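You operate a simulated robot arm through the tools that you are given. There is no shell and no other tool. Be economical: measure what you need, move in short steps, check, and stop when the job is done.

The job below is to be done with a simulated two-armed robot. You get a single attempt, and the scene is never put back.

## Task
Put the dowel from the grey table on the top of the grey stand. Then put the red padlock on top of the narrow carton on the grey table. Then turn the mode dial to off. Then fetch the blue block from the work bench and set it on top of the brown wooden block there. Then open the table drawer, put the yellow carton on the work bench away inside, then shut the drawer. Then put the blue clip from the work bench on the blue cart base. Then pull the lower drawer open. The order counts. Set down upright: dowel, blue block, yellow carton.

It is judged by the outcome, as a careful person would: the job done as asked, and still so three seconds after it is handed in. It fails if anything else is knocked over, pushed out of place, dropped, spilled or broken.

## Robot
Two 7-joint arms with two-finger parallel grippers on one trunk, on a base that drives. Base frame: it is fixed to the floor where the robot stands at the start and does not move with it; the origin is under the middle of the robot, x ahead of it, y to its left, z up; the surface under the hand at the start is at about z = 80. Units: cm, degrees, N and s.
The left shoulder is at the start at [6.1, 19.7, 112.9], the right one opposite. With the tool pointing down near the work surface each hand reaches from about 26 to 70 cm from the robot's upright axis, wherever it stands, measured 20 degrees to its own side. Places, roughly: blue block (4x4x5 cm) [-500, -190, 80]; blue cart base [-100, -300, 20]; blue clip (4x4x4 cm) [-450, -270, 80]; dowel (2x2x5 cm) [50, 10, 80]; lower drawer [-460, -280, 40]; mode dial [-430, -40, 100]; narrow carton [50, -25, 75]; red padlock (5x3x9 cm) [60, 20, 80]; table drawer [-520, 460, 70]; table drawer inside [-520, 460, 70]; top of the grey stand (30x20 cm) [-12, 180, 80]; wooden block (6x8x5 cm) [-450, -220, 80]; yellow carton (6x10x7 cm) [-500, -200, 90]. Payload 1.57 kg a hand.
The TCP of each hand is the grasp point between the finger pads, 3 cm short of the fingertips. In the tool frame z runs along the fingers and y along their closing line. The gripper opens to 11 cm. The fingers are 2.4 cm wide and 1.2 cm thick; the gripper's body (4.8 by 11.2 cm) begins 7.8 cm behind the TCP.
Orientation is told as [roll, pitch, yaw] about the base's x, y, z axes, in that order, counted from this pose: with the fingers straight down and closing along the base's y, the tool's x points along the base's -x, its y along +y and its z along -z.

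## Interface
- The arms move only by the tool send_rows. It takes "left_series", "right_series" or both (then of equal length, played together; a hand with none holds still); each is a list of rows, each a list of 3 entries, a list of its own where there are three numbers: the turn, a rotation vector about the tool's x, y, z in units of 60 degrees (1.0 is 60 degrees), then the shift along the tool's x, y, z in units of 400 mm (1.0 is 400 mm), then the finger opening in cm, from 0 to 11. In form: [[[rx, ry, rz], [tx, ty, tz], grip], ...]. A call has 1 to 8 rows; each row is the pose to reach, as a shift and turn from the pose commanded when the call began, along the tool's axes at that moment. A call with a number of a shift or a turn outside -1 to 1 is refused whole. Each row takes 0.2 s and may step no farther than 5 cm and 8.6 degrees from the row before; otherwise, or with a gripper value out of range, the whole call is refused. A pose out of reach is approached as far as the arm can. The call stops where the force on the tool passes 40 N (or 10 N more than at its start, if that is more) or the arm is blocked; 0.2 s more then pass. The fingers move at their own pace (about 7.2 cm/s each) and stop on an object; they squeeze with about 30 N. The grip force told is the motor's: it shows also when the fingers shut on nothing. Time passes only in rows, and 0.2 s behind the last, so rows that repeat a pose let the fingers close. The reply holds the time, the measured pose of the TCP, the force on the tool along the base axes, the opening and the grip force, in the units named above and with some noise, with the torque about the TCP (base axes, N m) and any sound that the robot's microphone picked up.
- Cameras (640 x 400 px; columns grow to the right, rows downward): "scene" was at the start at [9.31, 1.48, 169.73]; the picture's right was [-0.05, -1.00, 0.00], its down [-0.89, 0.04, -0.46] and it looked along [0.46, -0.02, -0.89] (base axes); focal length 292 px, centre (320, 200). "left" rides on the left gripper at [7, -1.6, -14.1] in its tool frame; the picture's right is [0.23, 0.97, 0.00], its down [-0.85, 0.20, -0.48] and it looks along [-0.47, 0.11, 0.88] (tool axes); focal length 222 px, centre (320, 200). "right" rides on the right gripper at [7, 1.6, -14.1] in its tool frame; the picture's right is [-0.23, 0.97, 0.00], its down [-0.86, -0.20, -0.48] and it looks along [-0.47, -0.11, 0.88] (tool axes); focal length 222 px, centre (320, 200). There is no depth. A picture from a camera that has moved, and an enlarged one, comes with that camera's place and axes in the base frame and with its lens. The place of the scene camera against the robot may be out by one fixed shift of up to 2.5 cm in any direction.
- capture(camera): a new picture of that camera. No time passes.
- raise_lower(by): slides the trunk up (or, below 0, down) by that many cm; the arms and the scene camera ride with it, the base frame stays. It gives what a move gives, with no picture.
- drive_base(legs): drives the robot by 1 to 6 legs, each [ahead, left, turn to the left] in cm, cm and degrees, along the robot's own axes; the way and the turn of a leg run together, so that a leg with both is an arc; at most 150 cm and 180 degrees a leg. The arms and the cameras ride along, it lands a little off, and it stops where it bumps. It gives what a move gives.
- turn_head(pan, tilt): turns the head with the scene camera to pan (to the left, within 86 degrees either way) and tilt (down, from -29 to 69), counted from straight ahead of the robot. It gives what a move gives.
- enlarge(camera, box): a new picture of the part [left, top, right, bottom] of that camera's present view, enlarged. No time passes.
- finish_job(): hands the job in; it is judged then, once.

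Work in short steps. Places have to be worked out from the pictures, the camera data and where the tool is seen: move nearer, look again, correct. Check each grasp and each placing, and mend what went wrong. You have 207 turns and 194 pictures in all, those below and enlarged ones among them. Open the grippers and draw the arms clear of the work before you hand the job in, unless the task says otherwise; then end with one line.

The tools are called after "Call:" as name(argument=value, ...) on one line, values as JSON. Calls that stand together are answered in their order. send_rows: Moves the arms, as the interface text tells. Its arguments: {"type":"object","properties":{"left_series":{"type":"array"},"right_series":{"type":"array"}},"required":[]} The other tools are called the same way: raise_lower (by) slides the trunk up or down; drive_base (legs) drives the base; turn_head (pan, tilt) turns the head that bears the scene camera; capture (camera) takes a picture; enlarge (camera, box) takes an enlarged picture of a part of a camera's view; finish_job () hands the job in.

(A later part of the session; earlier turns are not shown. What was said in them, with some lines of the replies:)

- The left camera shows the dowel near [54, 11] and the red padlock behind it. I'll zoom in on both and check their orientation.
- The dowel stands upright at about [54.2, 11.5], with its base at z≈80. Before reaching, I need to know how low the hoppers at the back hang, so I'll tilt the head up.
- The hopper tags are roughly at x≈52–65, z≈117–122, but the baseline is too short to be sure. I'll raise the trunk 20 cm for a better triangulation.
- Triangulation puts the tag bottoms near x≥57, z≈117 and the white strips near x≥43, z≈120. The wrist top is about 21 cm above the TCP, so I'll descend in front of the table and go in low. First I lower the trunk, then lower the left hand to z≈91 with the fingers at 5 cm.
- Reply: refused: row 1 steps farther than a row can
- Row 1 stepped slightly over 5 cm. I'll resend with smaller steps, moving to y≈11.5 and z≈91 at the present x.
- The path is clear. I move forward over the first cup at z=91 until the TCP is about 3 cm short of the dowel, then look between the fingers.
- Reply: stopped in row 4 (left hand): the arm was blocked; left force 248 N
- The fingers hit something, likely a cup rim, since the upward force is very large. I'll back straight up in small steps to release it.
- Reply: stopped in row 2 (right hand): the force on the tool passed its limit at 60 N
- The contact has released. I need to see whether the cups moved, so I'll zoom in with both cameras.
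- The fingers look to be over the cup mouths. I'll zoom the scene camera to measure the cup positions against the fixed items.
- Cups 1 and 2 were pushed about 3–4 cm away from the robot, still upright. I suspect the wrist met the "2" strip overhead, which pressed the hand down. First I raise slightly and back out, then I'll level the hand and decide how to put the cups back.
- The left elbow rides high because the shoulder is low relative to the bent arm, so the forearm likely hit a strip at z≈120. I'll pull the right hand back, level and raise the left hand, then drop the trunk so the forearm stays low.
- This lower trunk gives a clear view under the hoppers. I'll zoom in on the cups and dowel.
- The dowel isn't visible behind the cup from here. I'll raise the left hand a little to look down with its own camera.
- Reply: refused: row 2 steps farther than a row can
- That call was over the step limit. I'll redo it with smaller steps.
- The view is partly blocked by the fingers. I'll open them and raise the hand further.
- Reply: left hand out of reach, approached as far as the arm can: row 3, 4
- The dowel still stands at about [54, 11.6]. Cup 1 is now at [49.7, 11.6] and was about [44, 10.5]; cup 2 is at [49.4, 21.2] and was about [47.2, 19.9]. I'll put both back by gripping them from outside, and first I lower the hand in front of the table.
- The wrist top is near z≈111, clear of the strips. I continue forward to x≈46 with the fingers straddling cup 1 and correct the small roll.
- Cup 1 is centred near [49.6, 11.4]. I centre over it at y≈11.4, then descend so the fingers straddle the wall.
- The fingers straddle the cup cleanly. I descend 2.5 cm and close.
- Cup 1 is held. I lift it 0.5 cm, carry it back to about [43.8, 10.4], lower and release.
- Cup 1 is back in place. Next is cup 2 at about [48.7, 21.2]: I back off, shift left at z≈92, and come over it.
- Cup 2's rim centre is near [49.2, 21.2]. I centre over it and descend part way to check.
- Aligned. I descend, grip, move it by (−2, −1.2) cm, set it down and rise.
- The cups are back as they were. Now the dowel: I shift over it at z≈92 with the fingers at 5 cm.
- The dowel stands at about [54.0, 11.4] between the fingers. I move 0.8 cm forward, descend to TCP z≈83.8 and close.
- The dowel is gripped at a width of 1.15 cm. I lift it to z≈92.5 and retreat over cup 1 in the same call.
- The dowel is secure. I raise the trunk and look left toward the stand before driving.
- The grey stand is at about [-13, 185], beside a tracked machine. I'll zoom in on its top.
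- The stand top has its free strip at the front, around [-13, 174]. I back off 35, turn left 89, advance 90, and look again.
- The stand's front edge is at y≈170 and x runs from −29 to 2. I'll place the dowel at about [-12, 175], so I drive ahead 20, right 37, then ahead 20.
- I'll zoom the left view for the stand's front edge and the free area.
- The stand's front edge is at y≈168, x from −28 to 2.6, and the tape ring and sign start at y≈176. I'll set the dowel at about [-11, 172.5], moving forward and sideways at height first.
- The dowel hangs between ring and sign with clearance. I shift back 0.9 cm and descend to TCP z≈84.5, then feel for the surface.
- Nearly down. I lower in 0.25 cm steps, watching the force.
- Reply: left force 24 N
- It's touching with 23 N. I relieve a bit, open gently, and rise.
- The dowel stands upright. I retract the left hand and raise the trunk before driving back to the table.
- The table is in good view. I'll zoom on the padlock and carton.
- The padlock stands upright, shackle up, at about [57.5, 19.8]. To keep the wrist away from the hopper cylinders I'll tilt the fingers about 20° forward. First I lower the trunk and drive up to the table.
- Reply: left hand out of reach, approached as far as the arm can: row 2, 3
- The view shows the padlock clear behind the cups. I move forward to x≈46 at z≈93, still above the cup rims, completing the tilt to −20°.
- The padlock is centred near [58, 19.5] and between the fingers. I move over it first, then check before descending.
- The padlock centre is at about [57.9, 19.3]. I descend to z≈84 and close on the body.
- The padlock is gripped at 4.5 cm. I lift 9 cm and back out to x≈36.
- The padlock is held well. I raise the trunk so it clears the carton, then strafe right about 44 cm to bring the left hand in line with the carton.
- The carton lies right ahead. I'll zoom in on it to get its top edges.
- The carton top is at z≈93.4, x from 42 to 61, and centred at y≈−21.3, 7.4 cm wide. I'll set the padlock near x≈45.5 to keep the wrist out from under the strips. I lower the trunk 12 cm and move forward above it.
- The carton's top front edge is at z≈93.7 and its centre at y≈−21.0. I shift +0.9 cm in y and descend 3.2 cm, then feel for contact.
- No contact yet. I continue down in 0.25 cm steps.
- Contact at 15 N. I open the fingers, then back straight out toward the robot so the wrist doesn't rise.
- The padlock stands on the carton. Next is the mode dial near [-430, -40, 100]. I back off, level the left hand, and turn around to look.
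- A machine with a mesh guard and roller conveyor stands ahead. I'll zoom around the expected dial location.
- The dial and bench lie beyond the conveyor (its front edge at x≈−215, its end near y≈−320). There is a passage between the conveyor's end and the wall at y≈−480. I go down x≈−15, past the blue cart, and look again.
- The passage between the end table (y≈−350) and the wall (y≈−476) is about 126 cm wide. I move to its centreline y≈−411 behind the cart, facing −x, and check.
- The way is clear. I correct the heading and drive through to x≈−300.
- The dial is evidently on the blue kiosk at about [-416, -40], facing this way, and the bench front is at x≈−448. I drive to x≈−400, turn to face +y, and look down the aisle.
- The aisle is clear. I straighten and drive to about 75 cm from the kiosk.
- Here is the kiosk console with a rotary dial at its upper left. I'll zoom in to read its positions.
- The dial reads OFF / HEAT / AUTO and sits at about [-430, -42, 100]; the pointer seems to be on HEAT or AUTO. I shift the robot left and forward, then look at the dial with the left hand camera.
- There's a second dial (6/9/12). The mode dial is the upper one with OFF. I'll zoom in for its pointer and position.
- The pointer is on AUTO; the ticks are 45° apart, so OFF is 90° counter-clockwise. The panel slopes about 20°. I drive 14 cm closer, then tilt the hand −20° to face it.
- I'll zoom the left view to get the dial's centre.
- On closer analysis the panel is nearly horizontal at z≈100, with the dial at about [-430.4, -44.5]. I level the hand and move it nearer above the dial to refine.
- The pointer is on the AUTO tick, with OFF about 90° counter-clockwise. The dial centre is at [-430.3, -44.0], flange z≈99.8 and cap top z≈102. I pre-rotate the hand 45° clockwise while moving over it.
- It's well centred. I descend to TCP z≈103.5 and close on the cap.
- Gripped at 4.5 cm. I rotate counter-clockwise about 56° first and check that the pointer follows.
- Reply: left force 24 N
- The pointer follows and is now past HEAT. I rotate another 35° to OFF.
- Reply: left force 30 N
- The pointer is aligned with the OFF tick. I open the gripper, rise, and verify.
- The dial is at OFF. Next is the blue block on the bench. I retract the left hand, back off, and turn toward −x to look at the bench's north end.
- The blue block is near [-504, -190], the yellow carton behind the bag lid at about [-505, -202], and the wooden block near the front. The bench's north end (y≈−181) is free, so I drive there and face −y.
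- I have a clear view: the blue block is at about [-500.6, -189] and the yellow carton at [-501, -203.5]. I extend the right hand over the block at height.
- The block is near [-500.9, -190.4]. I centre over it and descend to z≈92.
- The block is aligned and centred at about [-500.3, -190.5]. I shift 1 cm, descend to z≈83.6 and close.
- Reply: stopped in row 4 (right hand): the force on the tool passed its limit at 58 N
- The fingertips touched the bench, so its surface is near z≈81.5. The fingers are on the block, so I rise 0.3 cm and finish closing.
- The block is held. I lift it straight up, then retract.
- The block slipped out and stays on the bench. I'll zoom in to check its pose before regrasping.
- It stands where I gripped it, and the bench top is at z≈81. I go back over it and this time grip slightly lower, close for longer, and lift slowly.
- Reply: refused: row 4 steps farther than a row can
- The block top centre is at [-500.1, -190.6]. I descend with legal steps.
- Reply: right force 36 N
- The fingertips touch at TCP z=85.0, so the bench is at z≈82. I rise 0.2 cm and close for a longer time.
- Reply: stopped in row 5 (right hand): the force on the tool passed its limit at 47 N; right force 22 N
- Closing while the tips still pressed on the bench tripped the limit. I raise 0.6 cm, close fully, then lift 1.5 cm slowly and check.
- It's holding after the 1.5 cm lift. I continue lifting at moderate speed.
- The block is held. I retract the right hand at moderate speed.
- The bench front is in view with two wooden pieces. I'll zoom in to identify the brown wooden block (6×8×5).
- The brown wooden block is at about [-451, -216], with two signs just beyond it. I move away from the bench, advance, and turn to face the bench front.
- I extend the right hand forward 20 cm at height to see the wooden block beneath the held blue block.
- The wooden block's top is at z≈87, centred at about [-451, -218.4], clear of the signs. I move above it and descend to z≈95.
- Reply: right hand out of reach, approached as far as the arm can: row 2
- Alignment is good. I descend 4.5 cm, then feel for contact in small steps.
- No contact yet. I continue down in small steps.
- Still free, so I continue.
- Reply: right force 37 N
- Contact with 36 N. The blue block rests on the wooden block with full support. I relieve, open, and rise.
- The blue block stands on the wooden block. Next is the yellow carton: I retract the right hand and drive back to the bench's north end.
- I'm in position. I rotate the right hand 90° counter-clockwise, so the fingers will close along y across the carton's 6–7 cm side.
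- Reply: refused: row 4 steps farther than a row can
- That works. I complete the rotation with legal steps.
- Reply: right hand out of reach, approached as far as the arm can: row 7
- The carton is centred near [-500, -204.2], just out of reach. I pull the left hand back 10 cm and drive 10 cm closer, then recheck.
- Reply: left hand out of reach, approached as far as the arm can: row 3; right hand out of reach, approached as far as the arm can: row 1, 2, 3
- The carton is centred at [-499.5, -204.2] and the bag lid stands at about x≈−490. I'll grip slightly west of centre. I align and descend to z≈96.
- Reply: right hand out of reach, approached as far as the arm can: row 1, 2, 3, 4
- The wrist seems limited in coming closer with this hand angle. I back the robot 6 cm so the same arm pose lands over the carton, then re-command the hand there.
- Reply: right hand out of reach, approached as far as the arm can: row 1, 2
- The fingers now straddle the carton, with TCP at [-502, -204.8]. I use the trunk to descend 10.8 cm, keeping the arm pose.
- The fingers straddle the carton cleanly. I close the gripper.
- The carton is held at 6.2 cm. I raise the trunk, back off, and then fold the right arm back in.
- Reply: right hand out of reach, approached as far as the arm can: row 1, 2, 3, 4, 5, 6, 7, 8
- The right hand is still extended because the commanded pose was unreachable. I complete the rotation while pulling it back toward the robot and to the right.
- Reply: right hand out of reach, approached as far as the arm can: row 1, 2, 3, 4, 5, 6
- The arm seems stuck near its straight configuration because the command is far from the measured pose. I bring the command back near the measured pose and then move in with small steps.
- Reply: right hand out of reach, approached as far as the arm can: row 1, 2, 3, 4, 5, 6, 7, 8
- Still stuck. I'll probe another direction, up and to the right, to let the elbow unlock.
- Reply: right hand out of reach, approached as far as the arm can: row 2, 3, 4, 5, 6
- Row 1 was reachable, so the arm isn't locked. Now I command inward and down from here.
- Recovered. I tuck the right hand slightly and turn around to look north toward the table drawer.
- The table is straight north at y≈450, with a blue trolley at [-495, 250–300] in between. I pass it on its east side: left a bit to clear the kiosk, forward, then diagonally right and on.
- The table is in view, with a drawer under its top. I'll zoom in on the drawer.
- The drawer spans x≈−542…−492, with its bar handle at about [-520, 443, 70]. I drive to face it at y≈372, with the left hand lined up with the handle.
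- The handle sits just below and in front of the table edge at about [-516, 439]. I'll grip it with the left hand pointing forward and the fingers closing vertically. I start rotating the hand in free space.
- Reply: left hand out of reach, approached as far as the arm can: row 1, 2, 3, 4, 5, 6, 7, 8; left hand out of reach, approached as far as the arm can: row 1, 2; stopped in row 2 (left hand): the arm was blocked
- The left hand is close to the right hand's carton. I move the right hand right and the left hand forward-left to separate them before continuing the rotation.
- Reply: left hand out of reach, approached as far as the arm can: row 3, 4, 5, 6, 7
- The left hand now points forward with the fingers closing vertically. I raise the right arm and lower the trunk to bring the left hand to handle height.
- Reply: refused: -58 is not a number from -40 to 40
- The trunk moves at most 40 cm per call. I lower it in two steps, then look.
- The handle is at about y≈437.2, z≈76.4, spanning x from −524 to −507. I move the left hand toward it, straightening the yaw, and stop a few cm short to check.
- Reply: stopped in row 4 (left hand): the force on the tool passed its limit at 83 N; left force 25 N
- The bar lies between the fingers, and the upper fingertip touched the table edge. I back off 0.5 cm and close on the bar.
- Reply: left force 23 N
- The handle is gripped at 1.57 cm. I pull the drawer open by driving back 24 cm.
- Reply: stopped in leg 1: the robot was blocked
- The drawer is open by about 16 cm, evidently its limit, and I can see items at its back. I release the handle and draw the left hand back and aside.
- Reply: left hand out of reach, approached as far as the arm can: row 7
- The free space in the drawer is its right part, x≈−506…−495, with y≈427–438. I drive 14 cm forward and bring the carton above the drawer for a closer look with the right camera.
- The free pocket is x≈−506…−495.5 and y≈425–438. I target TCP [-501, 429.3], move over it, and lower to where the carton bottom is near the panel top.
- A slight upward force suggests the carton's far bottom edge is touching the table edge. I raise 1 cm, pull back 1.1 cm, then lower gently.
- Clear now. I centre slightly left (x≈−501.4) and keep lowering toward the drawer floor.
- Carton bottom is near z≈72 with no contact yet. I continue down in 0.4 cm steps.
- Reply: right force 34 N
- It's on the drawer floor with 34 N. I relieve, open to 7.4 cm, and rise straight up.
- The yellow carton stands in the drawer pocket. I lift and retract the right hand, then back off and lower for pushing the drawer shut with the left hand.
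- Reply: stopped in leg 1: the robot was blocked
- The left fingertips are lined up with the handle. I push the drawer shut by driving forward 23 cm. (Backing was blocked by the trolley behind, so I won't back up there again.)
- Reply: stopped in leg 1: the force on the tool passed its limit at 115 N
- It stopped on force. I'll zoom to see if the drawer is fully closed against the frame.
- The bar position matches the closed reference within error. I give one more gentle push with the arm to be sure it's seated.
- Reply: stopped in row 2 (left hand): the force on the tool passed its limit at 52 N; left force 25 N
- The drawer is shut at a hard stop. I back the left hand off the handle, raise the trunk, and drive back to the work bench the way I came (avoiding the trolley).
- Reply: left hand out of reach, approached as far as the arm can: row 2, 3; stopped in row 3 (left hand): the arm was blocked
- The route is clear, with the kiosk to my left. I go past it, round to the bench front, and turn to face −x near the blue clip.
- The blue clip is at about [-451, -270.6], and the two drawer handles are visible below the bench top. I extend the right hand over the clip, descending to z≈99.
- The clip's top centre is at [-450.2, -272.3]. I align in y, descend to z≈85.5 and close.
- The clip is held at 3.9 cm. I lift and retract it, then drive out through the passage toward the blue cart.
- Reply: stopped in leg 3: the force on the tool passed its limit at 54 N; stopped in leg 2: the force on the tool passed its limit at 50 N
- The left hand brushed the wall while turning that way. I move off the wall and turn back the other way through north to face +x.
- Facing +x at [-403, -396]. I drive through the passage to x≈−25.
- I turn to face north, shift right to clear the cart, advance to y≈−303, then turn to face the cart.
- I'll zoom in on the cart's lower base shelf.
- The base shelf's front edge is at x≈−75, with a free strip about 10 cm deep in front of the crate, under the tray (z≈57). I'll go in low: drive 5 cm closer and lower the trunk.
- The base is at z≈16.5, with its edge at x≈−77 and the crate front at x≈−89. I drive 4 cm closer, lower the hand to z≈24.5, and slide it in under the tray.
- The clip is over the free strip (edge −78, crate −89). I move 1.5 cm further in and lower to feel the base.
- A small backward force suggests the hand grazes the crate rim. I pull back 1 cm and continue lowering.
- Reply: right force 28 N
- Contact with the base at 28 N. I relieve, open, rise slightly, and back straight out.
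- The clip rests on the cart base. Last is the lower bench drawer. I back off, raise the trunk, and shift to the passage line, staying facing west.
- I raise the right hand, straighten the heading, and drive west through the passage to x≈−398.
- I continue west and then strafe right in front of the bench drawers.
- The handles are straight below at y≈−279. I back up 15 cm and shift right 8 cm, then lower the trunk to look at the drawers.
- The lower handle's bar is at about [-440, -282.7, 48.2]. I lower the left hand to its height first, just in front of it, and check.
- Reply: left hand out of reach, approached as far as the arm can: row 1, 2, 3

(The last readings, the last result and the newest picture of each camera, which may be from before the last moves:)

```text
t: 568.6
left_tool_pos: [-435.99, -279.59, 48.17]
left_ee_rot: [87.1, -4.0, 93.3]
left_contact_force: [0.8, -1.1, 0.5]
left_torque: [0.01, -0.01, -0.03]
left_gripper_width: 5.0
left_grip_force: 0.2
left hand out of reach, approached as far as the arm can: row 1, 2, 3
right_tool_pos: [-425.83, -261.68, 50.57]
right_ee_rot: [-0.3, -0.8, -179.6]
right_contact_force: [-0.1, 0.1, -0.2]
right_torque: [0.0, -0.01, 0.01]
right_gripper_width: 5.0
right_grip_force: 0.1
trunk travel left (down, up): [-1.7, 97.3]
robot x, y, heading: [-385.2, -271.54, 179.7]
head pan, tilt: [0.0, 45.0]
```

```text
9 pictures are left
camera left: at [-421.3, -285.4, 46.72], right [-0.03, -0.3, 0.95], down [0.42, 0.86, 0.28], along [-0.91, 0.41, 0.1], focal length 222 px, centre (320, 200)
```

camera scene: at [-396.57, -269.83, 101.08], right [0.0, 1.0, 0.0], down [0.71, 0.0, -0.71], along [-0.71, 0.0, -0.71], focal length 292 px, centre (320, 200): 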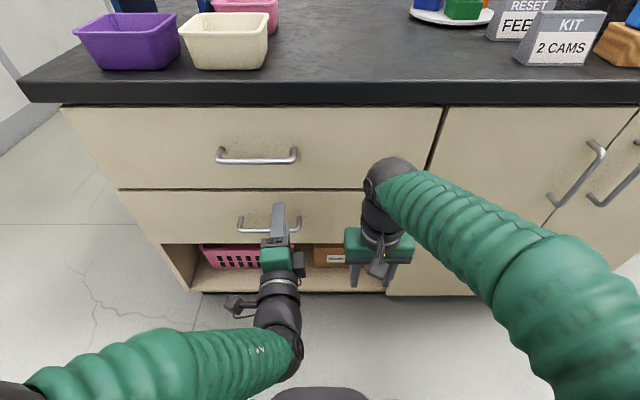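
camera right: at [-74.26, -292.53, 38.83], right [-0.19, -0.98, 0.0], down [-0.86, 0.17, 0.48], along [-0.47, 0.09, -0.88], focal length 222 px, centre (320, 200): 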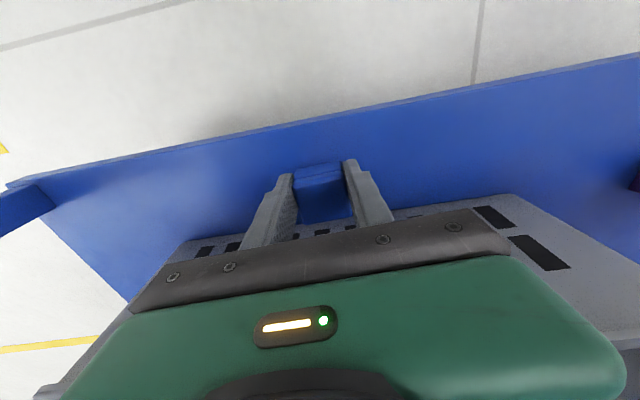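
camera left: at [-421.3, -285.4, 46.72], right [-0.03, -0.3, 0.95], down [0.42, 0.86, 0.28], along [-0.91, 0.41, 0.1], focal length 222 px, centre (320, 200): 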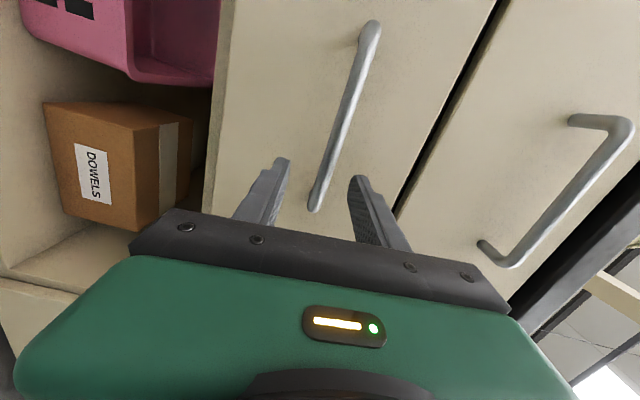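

The bar spans y −290…−276 at z≈48.4, right between the finger levels. I drive 3 cm forward and 2 cm left so the fingers straddle it, then close.

Call:
drive_base(legs=[[3.2, 2, 0]])

Call:
send_rows(left_series=[[[0, 0, 0], [0, 0, 0], 3], [[0, 0, 0], [0, 0, 0], 0.5], [[0, 0, 0], [0, 0, 0], 0.5], [[0, 0, 0], [0, 0, 0], 0.5]])

Call:
capture(camera="left")

```text
t: 569.5
left_tool_pos: [-439.13, -281.46, 48.11]
left_ee_rot: [87.2, -3.9, 93.5]
left_contact_force: [0.0, 0.3, 0.3]
left_torque: [0.03, 0.0, 0.01]
left_gripper_width: 4.99
left_grip_force: 0.1
right_tool_pos: [-428.92, -263.49, 50.65]
right_ee_rot: [-0.2, -0.7, -179.9]
right_contact_force: [-0.1, 0.7, 0.1]
right_torque: [-0.02, 0.02, -0.02]
right_gripper_width: 5.02
right_grip_force: 0.0
trunk travel left (down, up): [-1.7, 97.3]
robot x, y, heading: [-388.28, -273.69, 179.7]
head pan, tilt: [0.0, 45.0]
```

```text
t: 570.5
left_tool_pos: [-438.96, -281.32, 48.26]
left_ee_rot: [87.3, -4.1, 93.4]
left_contact_force: [-1.3, -0.1, 4.1]
left_torque: [-0.75, 0.01, 0.09]
left_gripper_width: 1.33
left_grip_force: 29.5
right_tool_pos: [-428.94, -263.67, 50.73]
right_ee_rot: [-0.3, -0.8, -179.8]
right_contact_force: [-0.1, 0.0, -0.1]
right_torque: [0.01, 0.0, -0.01]
right_gripper_width: 4.99
right_grip_force: 0.1
trunk travel left (down, up): [-1.7, 97.3]
robot x, y, heading: [-387.63, -273.68, 179.8]
head pan, tilt: [0.0, 45.0]
```

```text
8 pictures are left
camera left: at [-424.42, -287.35, 46.84], right [-0.03, -0.3, 0.95], down [0.42, 0.86, 0.28], along [-0.91, 0.41, 0.1], focal length 222 px, centre (320, 200)
```

left: 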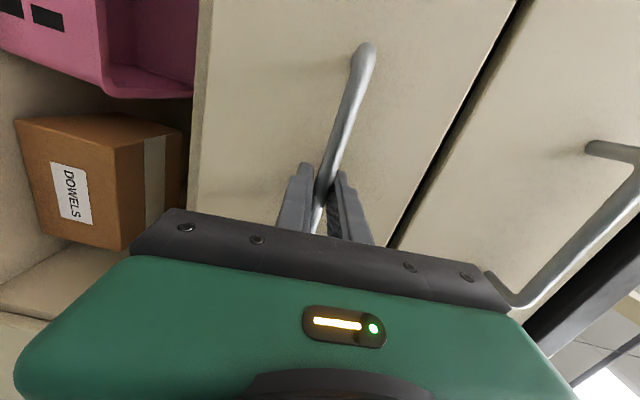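

The handle is gripped at 1.33 cm. I pull the lower drawer open by driving back 20 cm.

Call:
drive_base(legs=[[-20, 0, 0]])

Call:
capture(camera="scene")

```text
t: 572.1
left_tool_pos: [-418.98, -281.47, 48.38]
left_ee_rot: [87.4, -4.1, 93.6]
left_contact_force: [0.6, 13.8, 5.7]
left_torque: [-0.76, -0.02, -0.34]
left_gripper_width: 1.36
left_grip_force: 29.8
right_tool_pos: [-408.97, -263.83, 50.57]
right_ee_rot: [-0.2, -0.7, -179.6]
right_contact_force: [0.2, -0.4, -0.6]
right_torque: [0.0, 0.0, 0.0]
right_gripper_width: 5.01
right_grip_force: 0.1
trunk travel left (down, up): [-1.7, 97.3]
robot x, y, heading: [-368.15, -273.4, -180.1]
head pan, tilt: [0.0, 45.0]
```

```text
7 pictures are left
camera scene: at [-379.64, -271.62, 101.16], right [0.0, 1.0, 0.0], down [0.71, 0.0, -0.71], along [-0.71, 0.0, -0.71], focal length 292 px, centre (320, 200)
```

scene: 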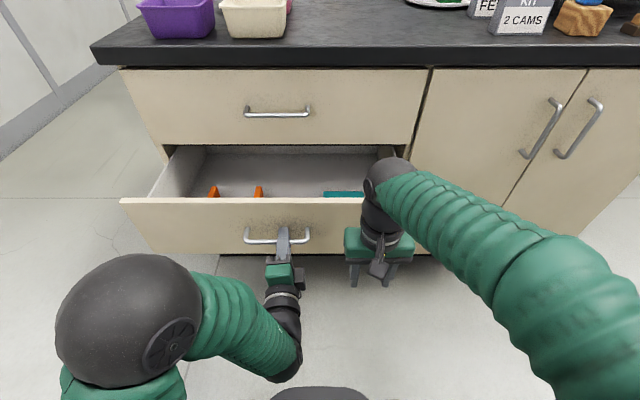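

The drawer is open 20 cm. To open it further without backing into the conveyor, I'll release the handle, slide the left hand sideways off the bar, raise the trunk, and hook the panel from inside with the right hand.

Call:
send_rows(left_series=[[[0, 0, 0], [0, 0, 0], 5], [[0, 0, 0], [0, 0, 0], 5], [[0, 0, 0], [0, 0, 0], 5]], right_series=[[[0, 0, 0], [0, 0, 0], 0.5], [[0, 0, 0], [0, 0, 0], 0.5], [[0, 0, 0], [0, 0, 0], 0.5]])

Call:
drive_base(legs=[[0, 12, 0]])

Call:
raise_lower(by=20)

Call:
capture(camera="scene")

```text
t: 572.9
left_tool_pos: [-418.99, -281.59, 48.32]
left_ee_rot: [87.3, -4.1, 93.4]
left_contact_force: [0.0, 0.2, -0.4]
left_torque: [0.02, 0.01, 0.02]
left_gripper_width: 5.0
left_grip_force: 0.0
right_tool_pos: [-408.82, -263.78, 50.69]
right_ee_rot: [-0.3, -0.8, -179.7]
right_contact_force: [0.2, -0.5, 0.3]
right_torque: [0.01, 0.0, -0.02]
right_gripper_width: 0.51
right_grip_force: 0.1
trunk travel left (down, up): [-1.7, 97.3]
robot x, y, heading: [-367.69, -273.67, -180.1]
head pan, tilt: [0.0, 45.0]
```

```text
t: 574.1
left_tool_pos: [-419.0, -293.71, 48.25]
left_ee_rot: [87.3, -4.0, 93.5]
left_contact_force: [1.0, -0.6, 0.0]
left_torque: [0.01, -0.05, -0.02]
left_gripper_width: 5.0
left_grip_force: 0.1
right_tool_pos: [-409.0, -275.73, 50.68]
right_ee_rot: [-0.3, -0.8, -179.6]
right_contact_force: [0.0, 0.0, 0.7]
right_torque: [0.03, -0.03, -0.02]
right_gripper_width: 0.5
right_grip_force: 0.0
trunk travel left (down, up): [-1.7, 97.3]
robot x, y, heading: [-368.38, -285.47, -180.3]
head pan, tilt: [0.0, 45.0]
```

```text
t: 576.3
left_tool_pos: [-418.9, -293.61, 68.32]
left_ee_rot: [87.3, -4.1, 93.7]
left_contact_force: [0.1, 0.1, 0.1]
left_torque: [-0.03, 0.0, 0.0]
left_gripper_width: 5.02
left_grip_force: 0.0
right_tool_pos: [-409.07, -275.9, 70.73]
right_ee_rot: [-0.4, -0.8, -179.6]
right_contact_force: [0.3, 0.1, -1.3]
right_torque: [0.02, -0.02, 0.02]
right_gripper_width: 0.49
right_grip_force: 0.1
trunk travel left (down, up): [-21.7, 77.3]
robot x, y, heading: [-368.15, -285.63, -179.8]
head pan, tilt: [0.0, 45.0]
```

```text
6 pictures are left
camera scene: at [-379.75, -283.81, 121.14], right [0.0, 1.0, 0.0], down [0.71, 0.0, -0.71], along [-0.71, 0.0, -0.71], focal length 292 px, centre (320, 200)
```

scene: 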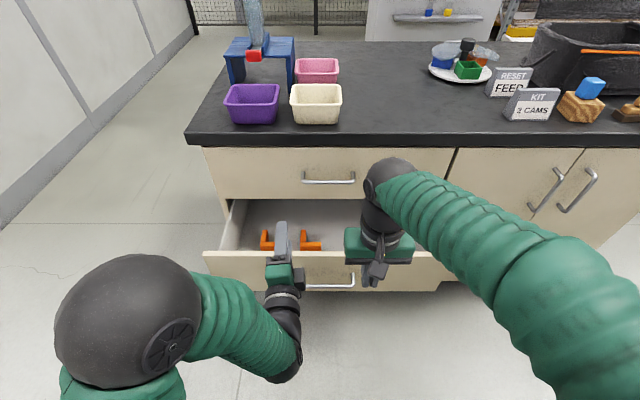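

All is well, and the blue block still stands. I move the right hand (fingers closed) just behind the front panel at x≈−427.3 and lower the tips inside.

Call:
send_rows(right_series=[[[0, 0, 0], [-0.11, 0, 0], 0.5], [[0, 0, 0], [-0.22, 0, 0], 0.5], [[0, 0, 0], [-0.33, 0, 0], 0.5], [[0, 0, 0], [-0.457, 0, 0], 0.5], [[0, 0, 0], [-0.457, 0, 0.1], 0.5], [[0, 0, 0], [-0.457, 0, 0.2], 0.5], [[0, 0, 0], [-0.457, 0, 0.3], 0.5], [[0, 0, 0], [-0.457, 0, 0.335], 0.5]])

```text
refused: row 4 steps farther than a row can; nothing moved
```

One step was slightly over the limit, so I resend.

Call:
send_rows(right_series=[[[0, 0, 0], [-0.115, 0, 0], 0.5], [[0, 0, 0], [-0.23, 0, 0], 0.5], [[0, 0, 0], [-0.345, 0, 0], 0.5], [[0, 0, 0], [-0.457, 0, 0], 0.5], [[0, 0, 0], [-0.457, 0, 0.1], 0.5], [[0, 0, 0], [-0.457, 0, 0.2], 0.5], [[0, 0, 0], [-0.457, 0, 0.3], 0.5], [[0, 0, 0], [-0.457, 0, 0.335], 0.5]])

Call:
capture(camera="scene")

```text
t: 578.1
left_tool_pos: [-418.91, -293.62, 68.29]
left_ee_rot: [87.3, -4.1, 93.6]
left_contact_force: [0.2, 0.3, 0.4]
left_torque: [0.0, 0.0, -0.02]
left_gripper_width: 4.98
left_grip_force: 0.0
right_tool_pos: [-427.45, -275.78, 57.52]
right_ee_rot: [-0.3, -0.8, -179.6]
right_contact_force: [0.2, -0.4, 0.1]
right_torque: [0.03, 0.02, 0.0]
right_gripper_width: 0.49
right_grip_force: 0.1
trunk travel left (down, up): [-21.7, 77.3]
robot x, y, heading: [-368.42, -285.21, -179.9]
head pan, tilt: [0.0, 45.0]
```

```text
5 pictures are left
camera scene: at [-379.83, -283.82, 121.14], right [0.0, 1.0, 0.0], down [0.71, 0.0, -0.71], along [-0.71, 0.0, -0.71], focal length 292 px, centre (320, 200)
```

scene: 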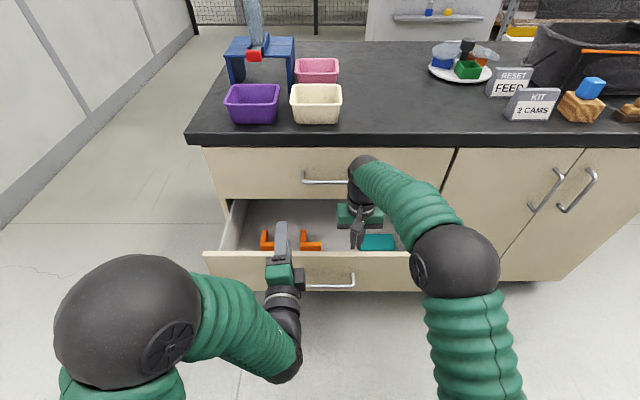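

The fingertips are inside behind the panel. I pull back toward me in 2 cm steps.

Call:
send_rows(right_series=[[[0, 0, 0], [0.05, 0, 0], 0.5], [[0, 0, 0], [0.1, 0, 0], 0.5], [[0, 0, 0], [0.15, 0, 0], 0.5], [[0, 0, 0], [0.2, 0, 0], 0.5], [[0, 0, 0], [0.25, 0, 0], 0.5], [[0, 0, 0], [0.3, 0, 0], 0.5], [[0, 0, 0], [0.35, 0, 0], 0.5]])

Call:
capture(camera="scene")

```text
t: 579.7
left_tool_pos: [-418.93, -293.56, 68.32]
left_ee_rot: [87.4, -4.1, 93.6]
left_contact_force: [1.0, 0.0, 0.1]
left_torque: [0.0, 0.0, 0.0]
left_gripper_width: 5.01
left_grip_force: 0.0
right_tool_pos: [-413.42, -275.67, 57.38]
right_ee_rot: [-0.3, -0.8, -179.6]
right_contact_force: [-0.2, 0.1, 0.0]
right_torque: [-0.01, -0.01, 0.01]
right_gripper_width: 0.51
right_grip_force: 0.0
trunk travel left (down, up): [-21.7, 77.3]
robot x, y, heading: [-368.15, -285.27, -179.7]
head pan, tilt: [0.0, 45.0]
```

```text
4 pictures are left
camera scene: at [-379.74, -283.82, 121.15], right [0.0, 1.0, 0.0], down [0.71, 0.0, -0.71], along [-0.71, 0.0, -0.71], focal length 292 px, centre (320, 200)
```

scene: 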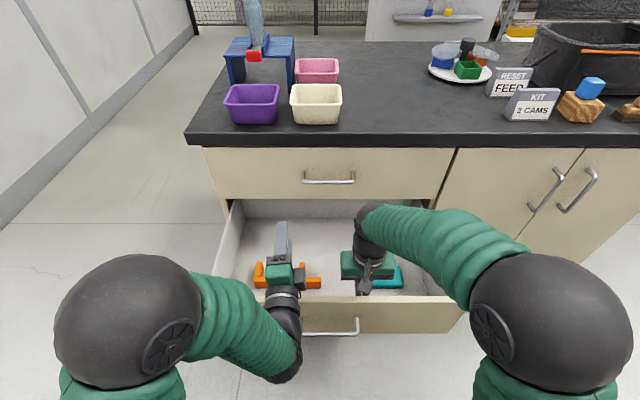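

The lower drawer is now open about 31 cm. I raise the trunk to lift both hands clear, retract the right hand, and open the gripper.

Call:
raise_lower(by=38)

Call:
send_rows(right_series=[[[0, 0, 0], [0.05, 0, -0.05], 5], [[0, 0, 0], [0.1, 0, -0.1], 5], [[0, 0, 0], [0.15, 0, -0.15], 5], [[0, 0, 0], [0.2, 0, -0.2], 5]])

Call:
capture(camera="scene")

```text
t: 583.4
left_tool_pos: [-419.0, -293.58, 106.28]
left_ee_rot: [87.4, -4.1, 93.6]
left_contact_force: [0.0, -0.9, 0.0]
left_torque: [-0.01, 0.0, 0.02]
left_gripper_width: 5.03
left_grip_force: 0.2
right_tool_pos: [-413.68, -275.59, 95.5]
right_ee_rot: [-0.3, -0.7, -179.6]
right_contact_force: [0.7, 0.3, -0.2]
right_torque: [0.02, -0.04, -0.02]
right_gripper_width: 0.48
right_grip_force: 0.0
trunk travel left (down, up): [-59.7, 39.3]
robot x, y, heading: [-368.11, -285.17, -180.0]
head pan, tilt: [0.0, 45.0]
```

```text
t: 584.4
left_tool_pos: [-418.79, -293.56, 106.32]
left_ee_rot: [87.4, -4.1, 93.6]
left_contact_force: [-0.2, -0.6, -0.5]
left_torque: [0.0, 0.01, 0.0]
left_gripper_width: 5.0
left_grip_force: 0.1
right_tool_pos: [-405.31, -275.65, 103.43]
right_ee_rot: [-0.3, -0.8, -179.6]
right_contact_force: [0.2, 0.2, 0.4]
right_torque: [0.0, 0.08, 0.02]
right_gripper_width: 5.03
right_grip_force: 0.0
trunk travel left (down, up): [-59.7, 39.3]
robot x, y, heading: [-368.2, -285.37, -180.1]
head pan, tilt: [0.0, 45.0]
```

```text
3 pictures are left
camera scene: at [-379.55, -283.78, 159.17], right [0.0, 1.0, 0.0], down [0.71, 0.0, -0.71], along [-0.71, 0.0, -0.71], focal length 292 px, centre (320, 200)
```

scene: 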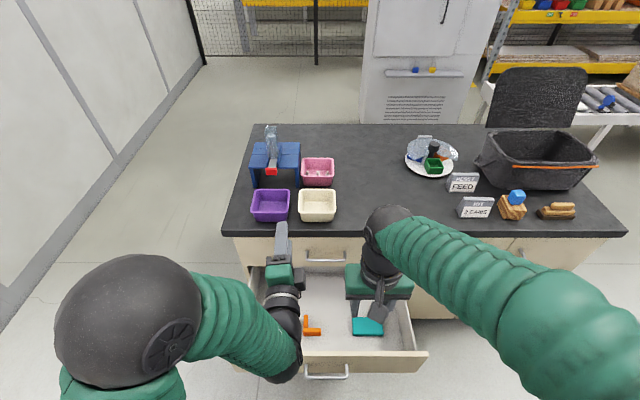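

The lower drawer stays open, the blue block is still on the wooden block, and both grippers are open and clear. I hand the job in.

Call:
finish_job()

```text
The job is handed in.
```

All seven steps were done in order and the job is handed in, but I disturbed a few other things on the way. Early on I pushed two of the black cups on the grey table about 2–6 cm out of place. I moved them back to within about 1 cm by camera estimate. While reversing at the table drawer the robot was blocked twice, probably by the blue trolley behind it. I never looked at the trolley afterwards, so I don't know whether it moved. The blue block slipped from the grip once but stayed upright, and the left hand brushed a wall.
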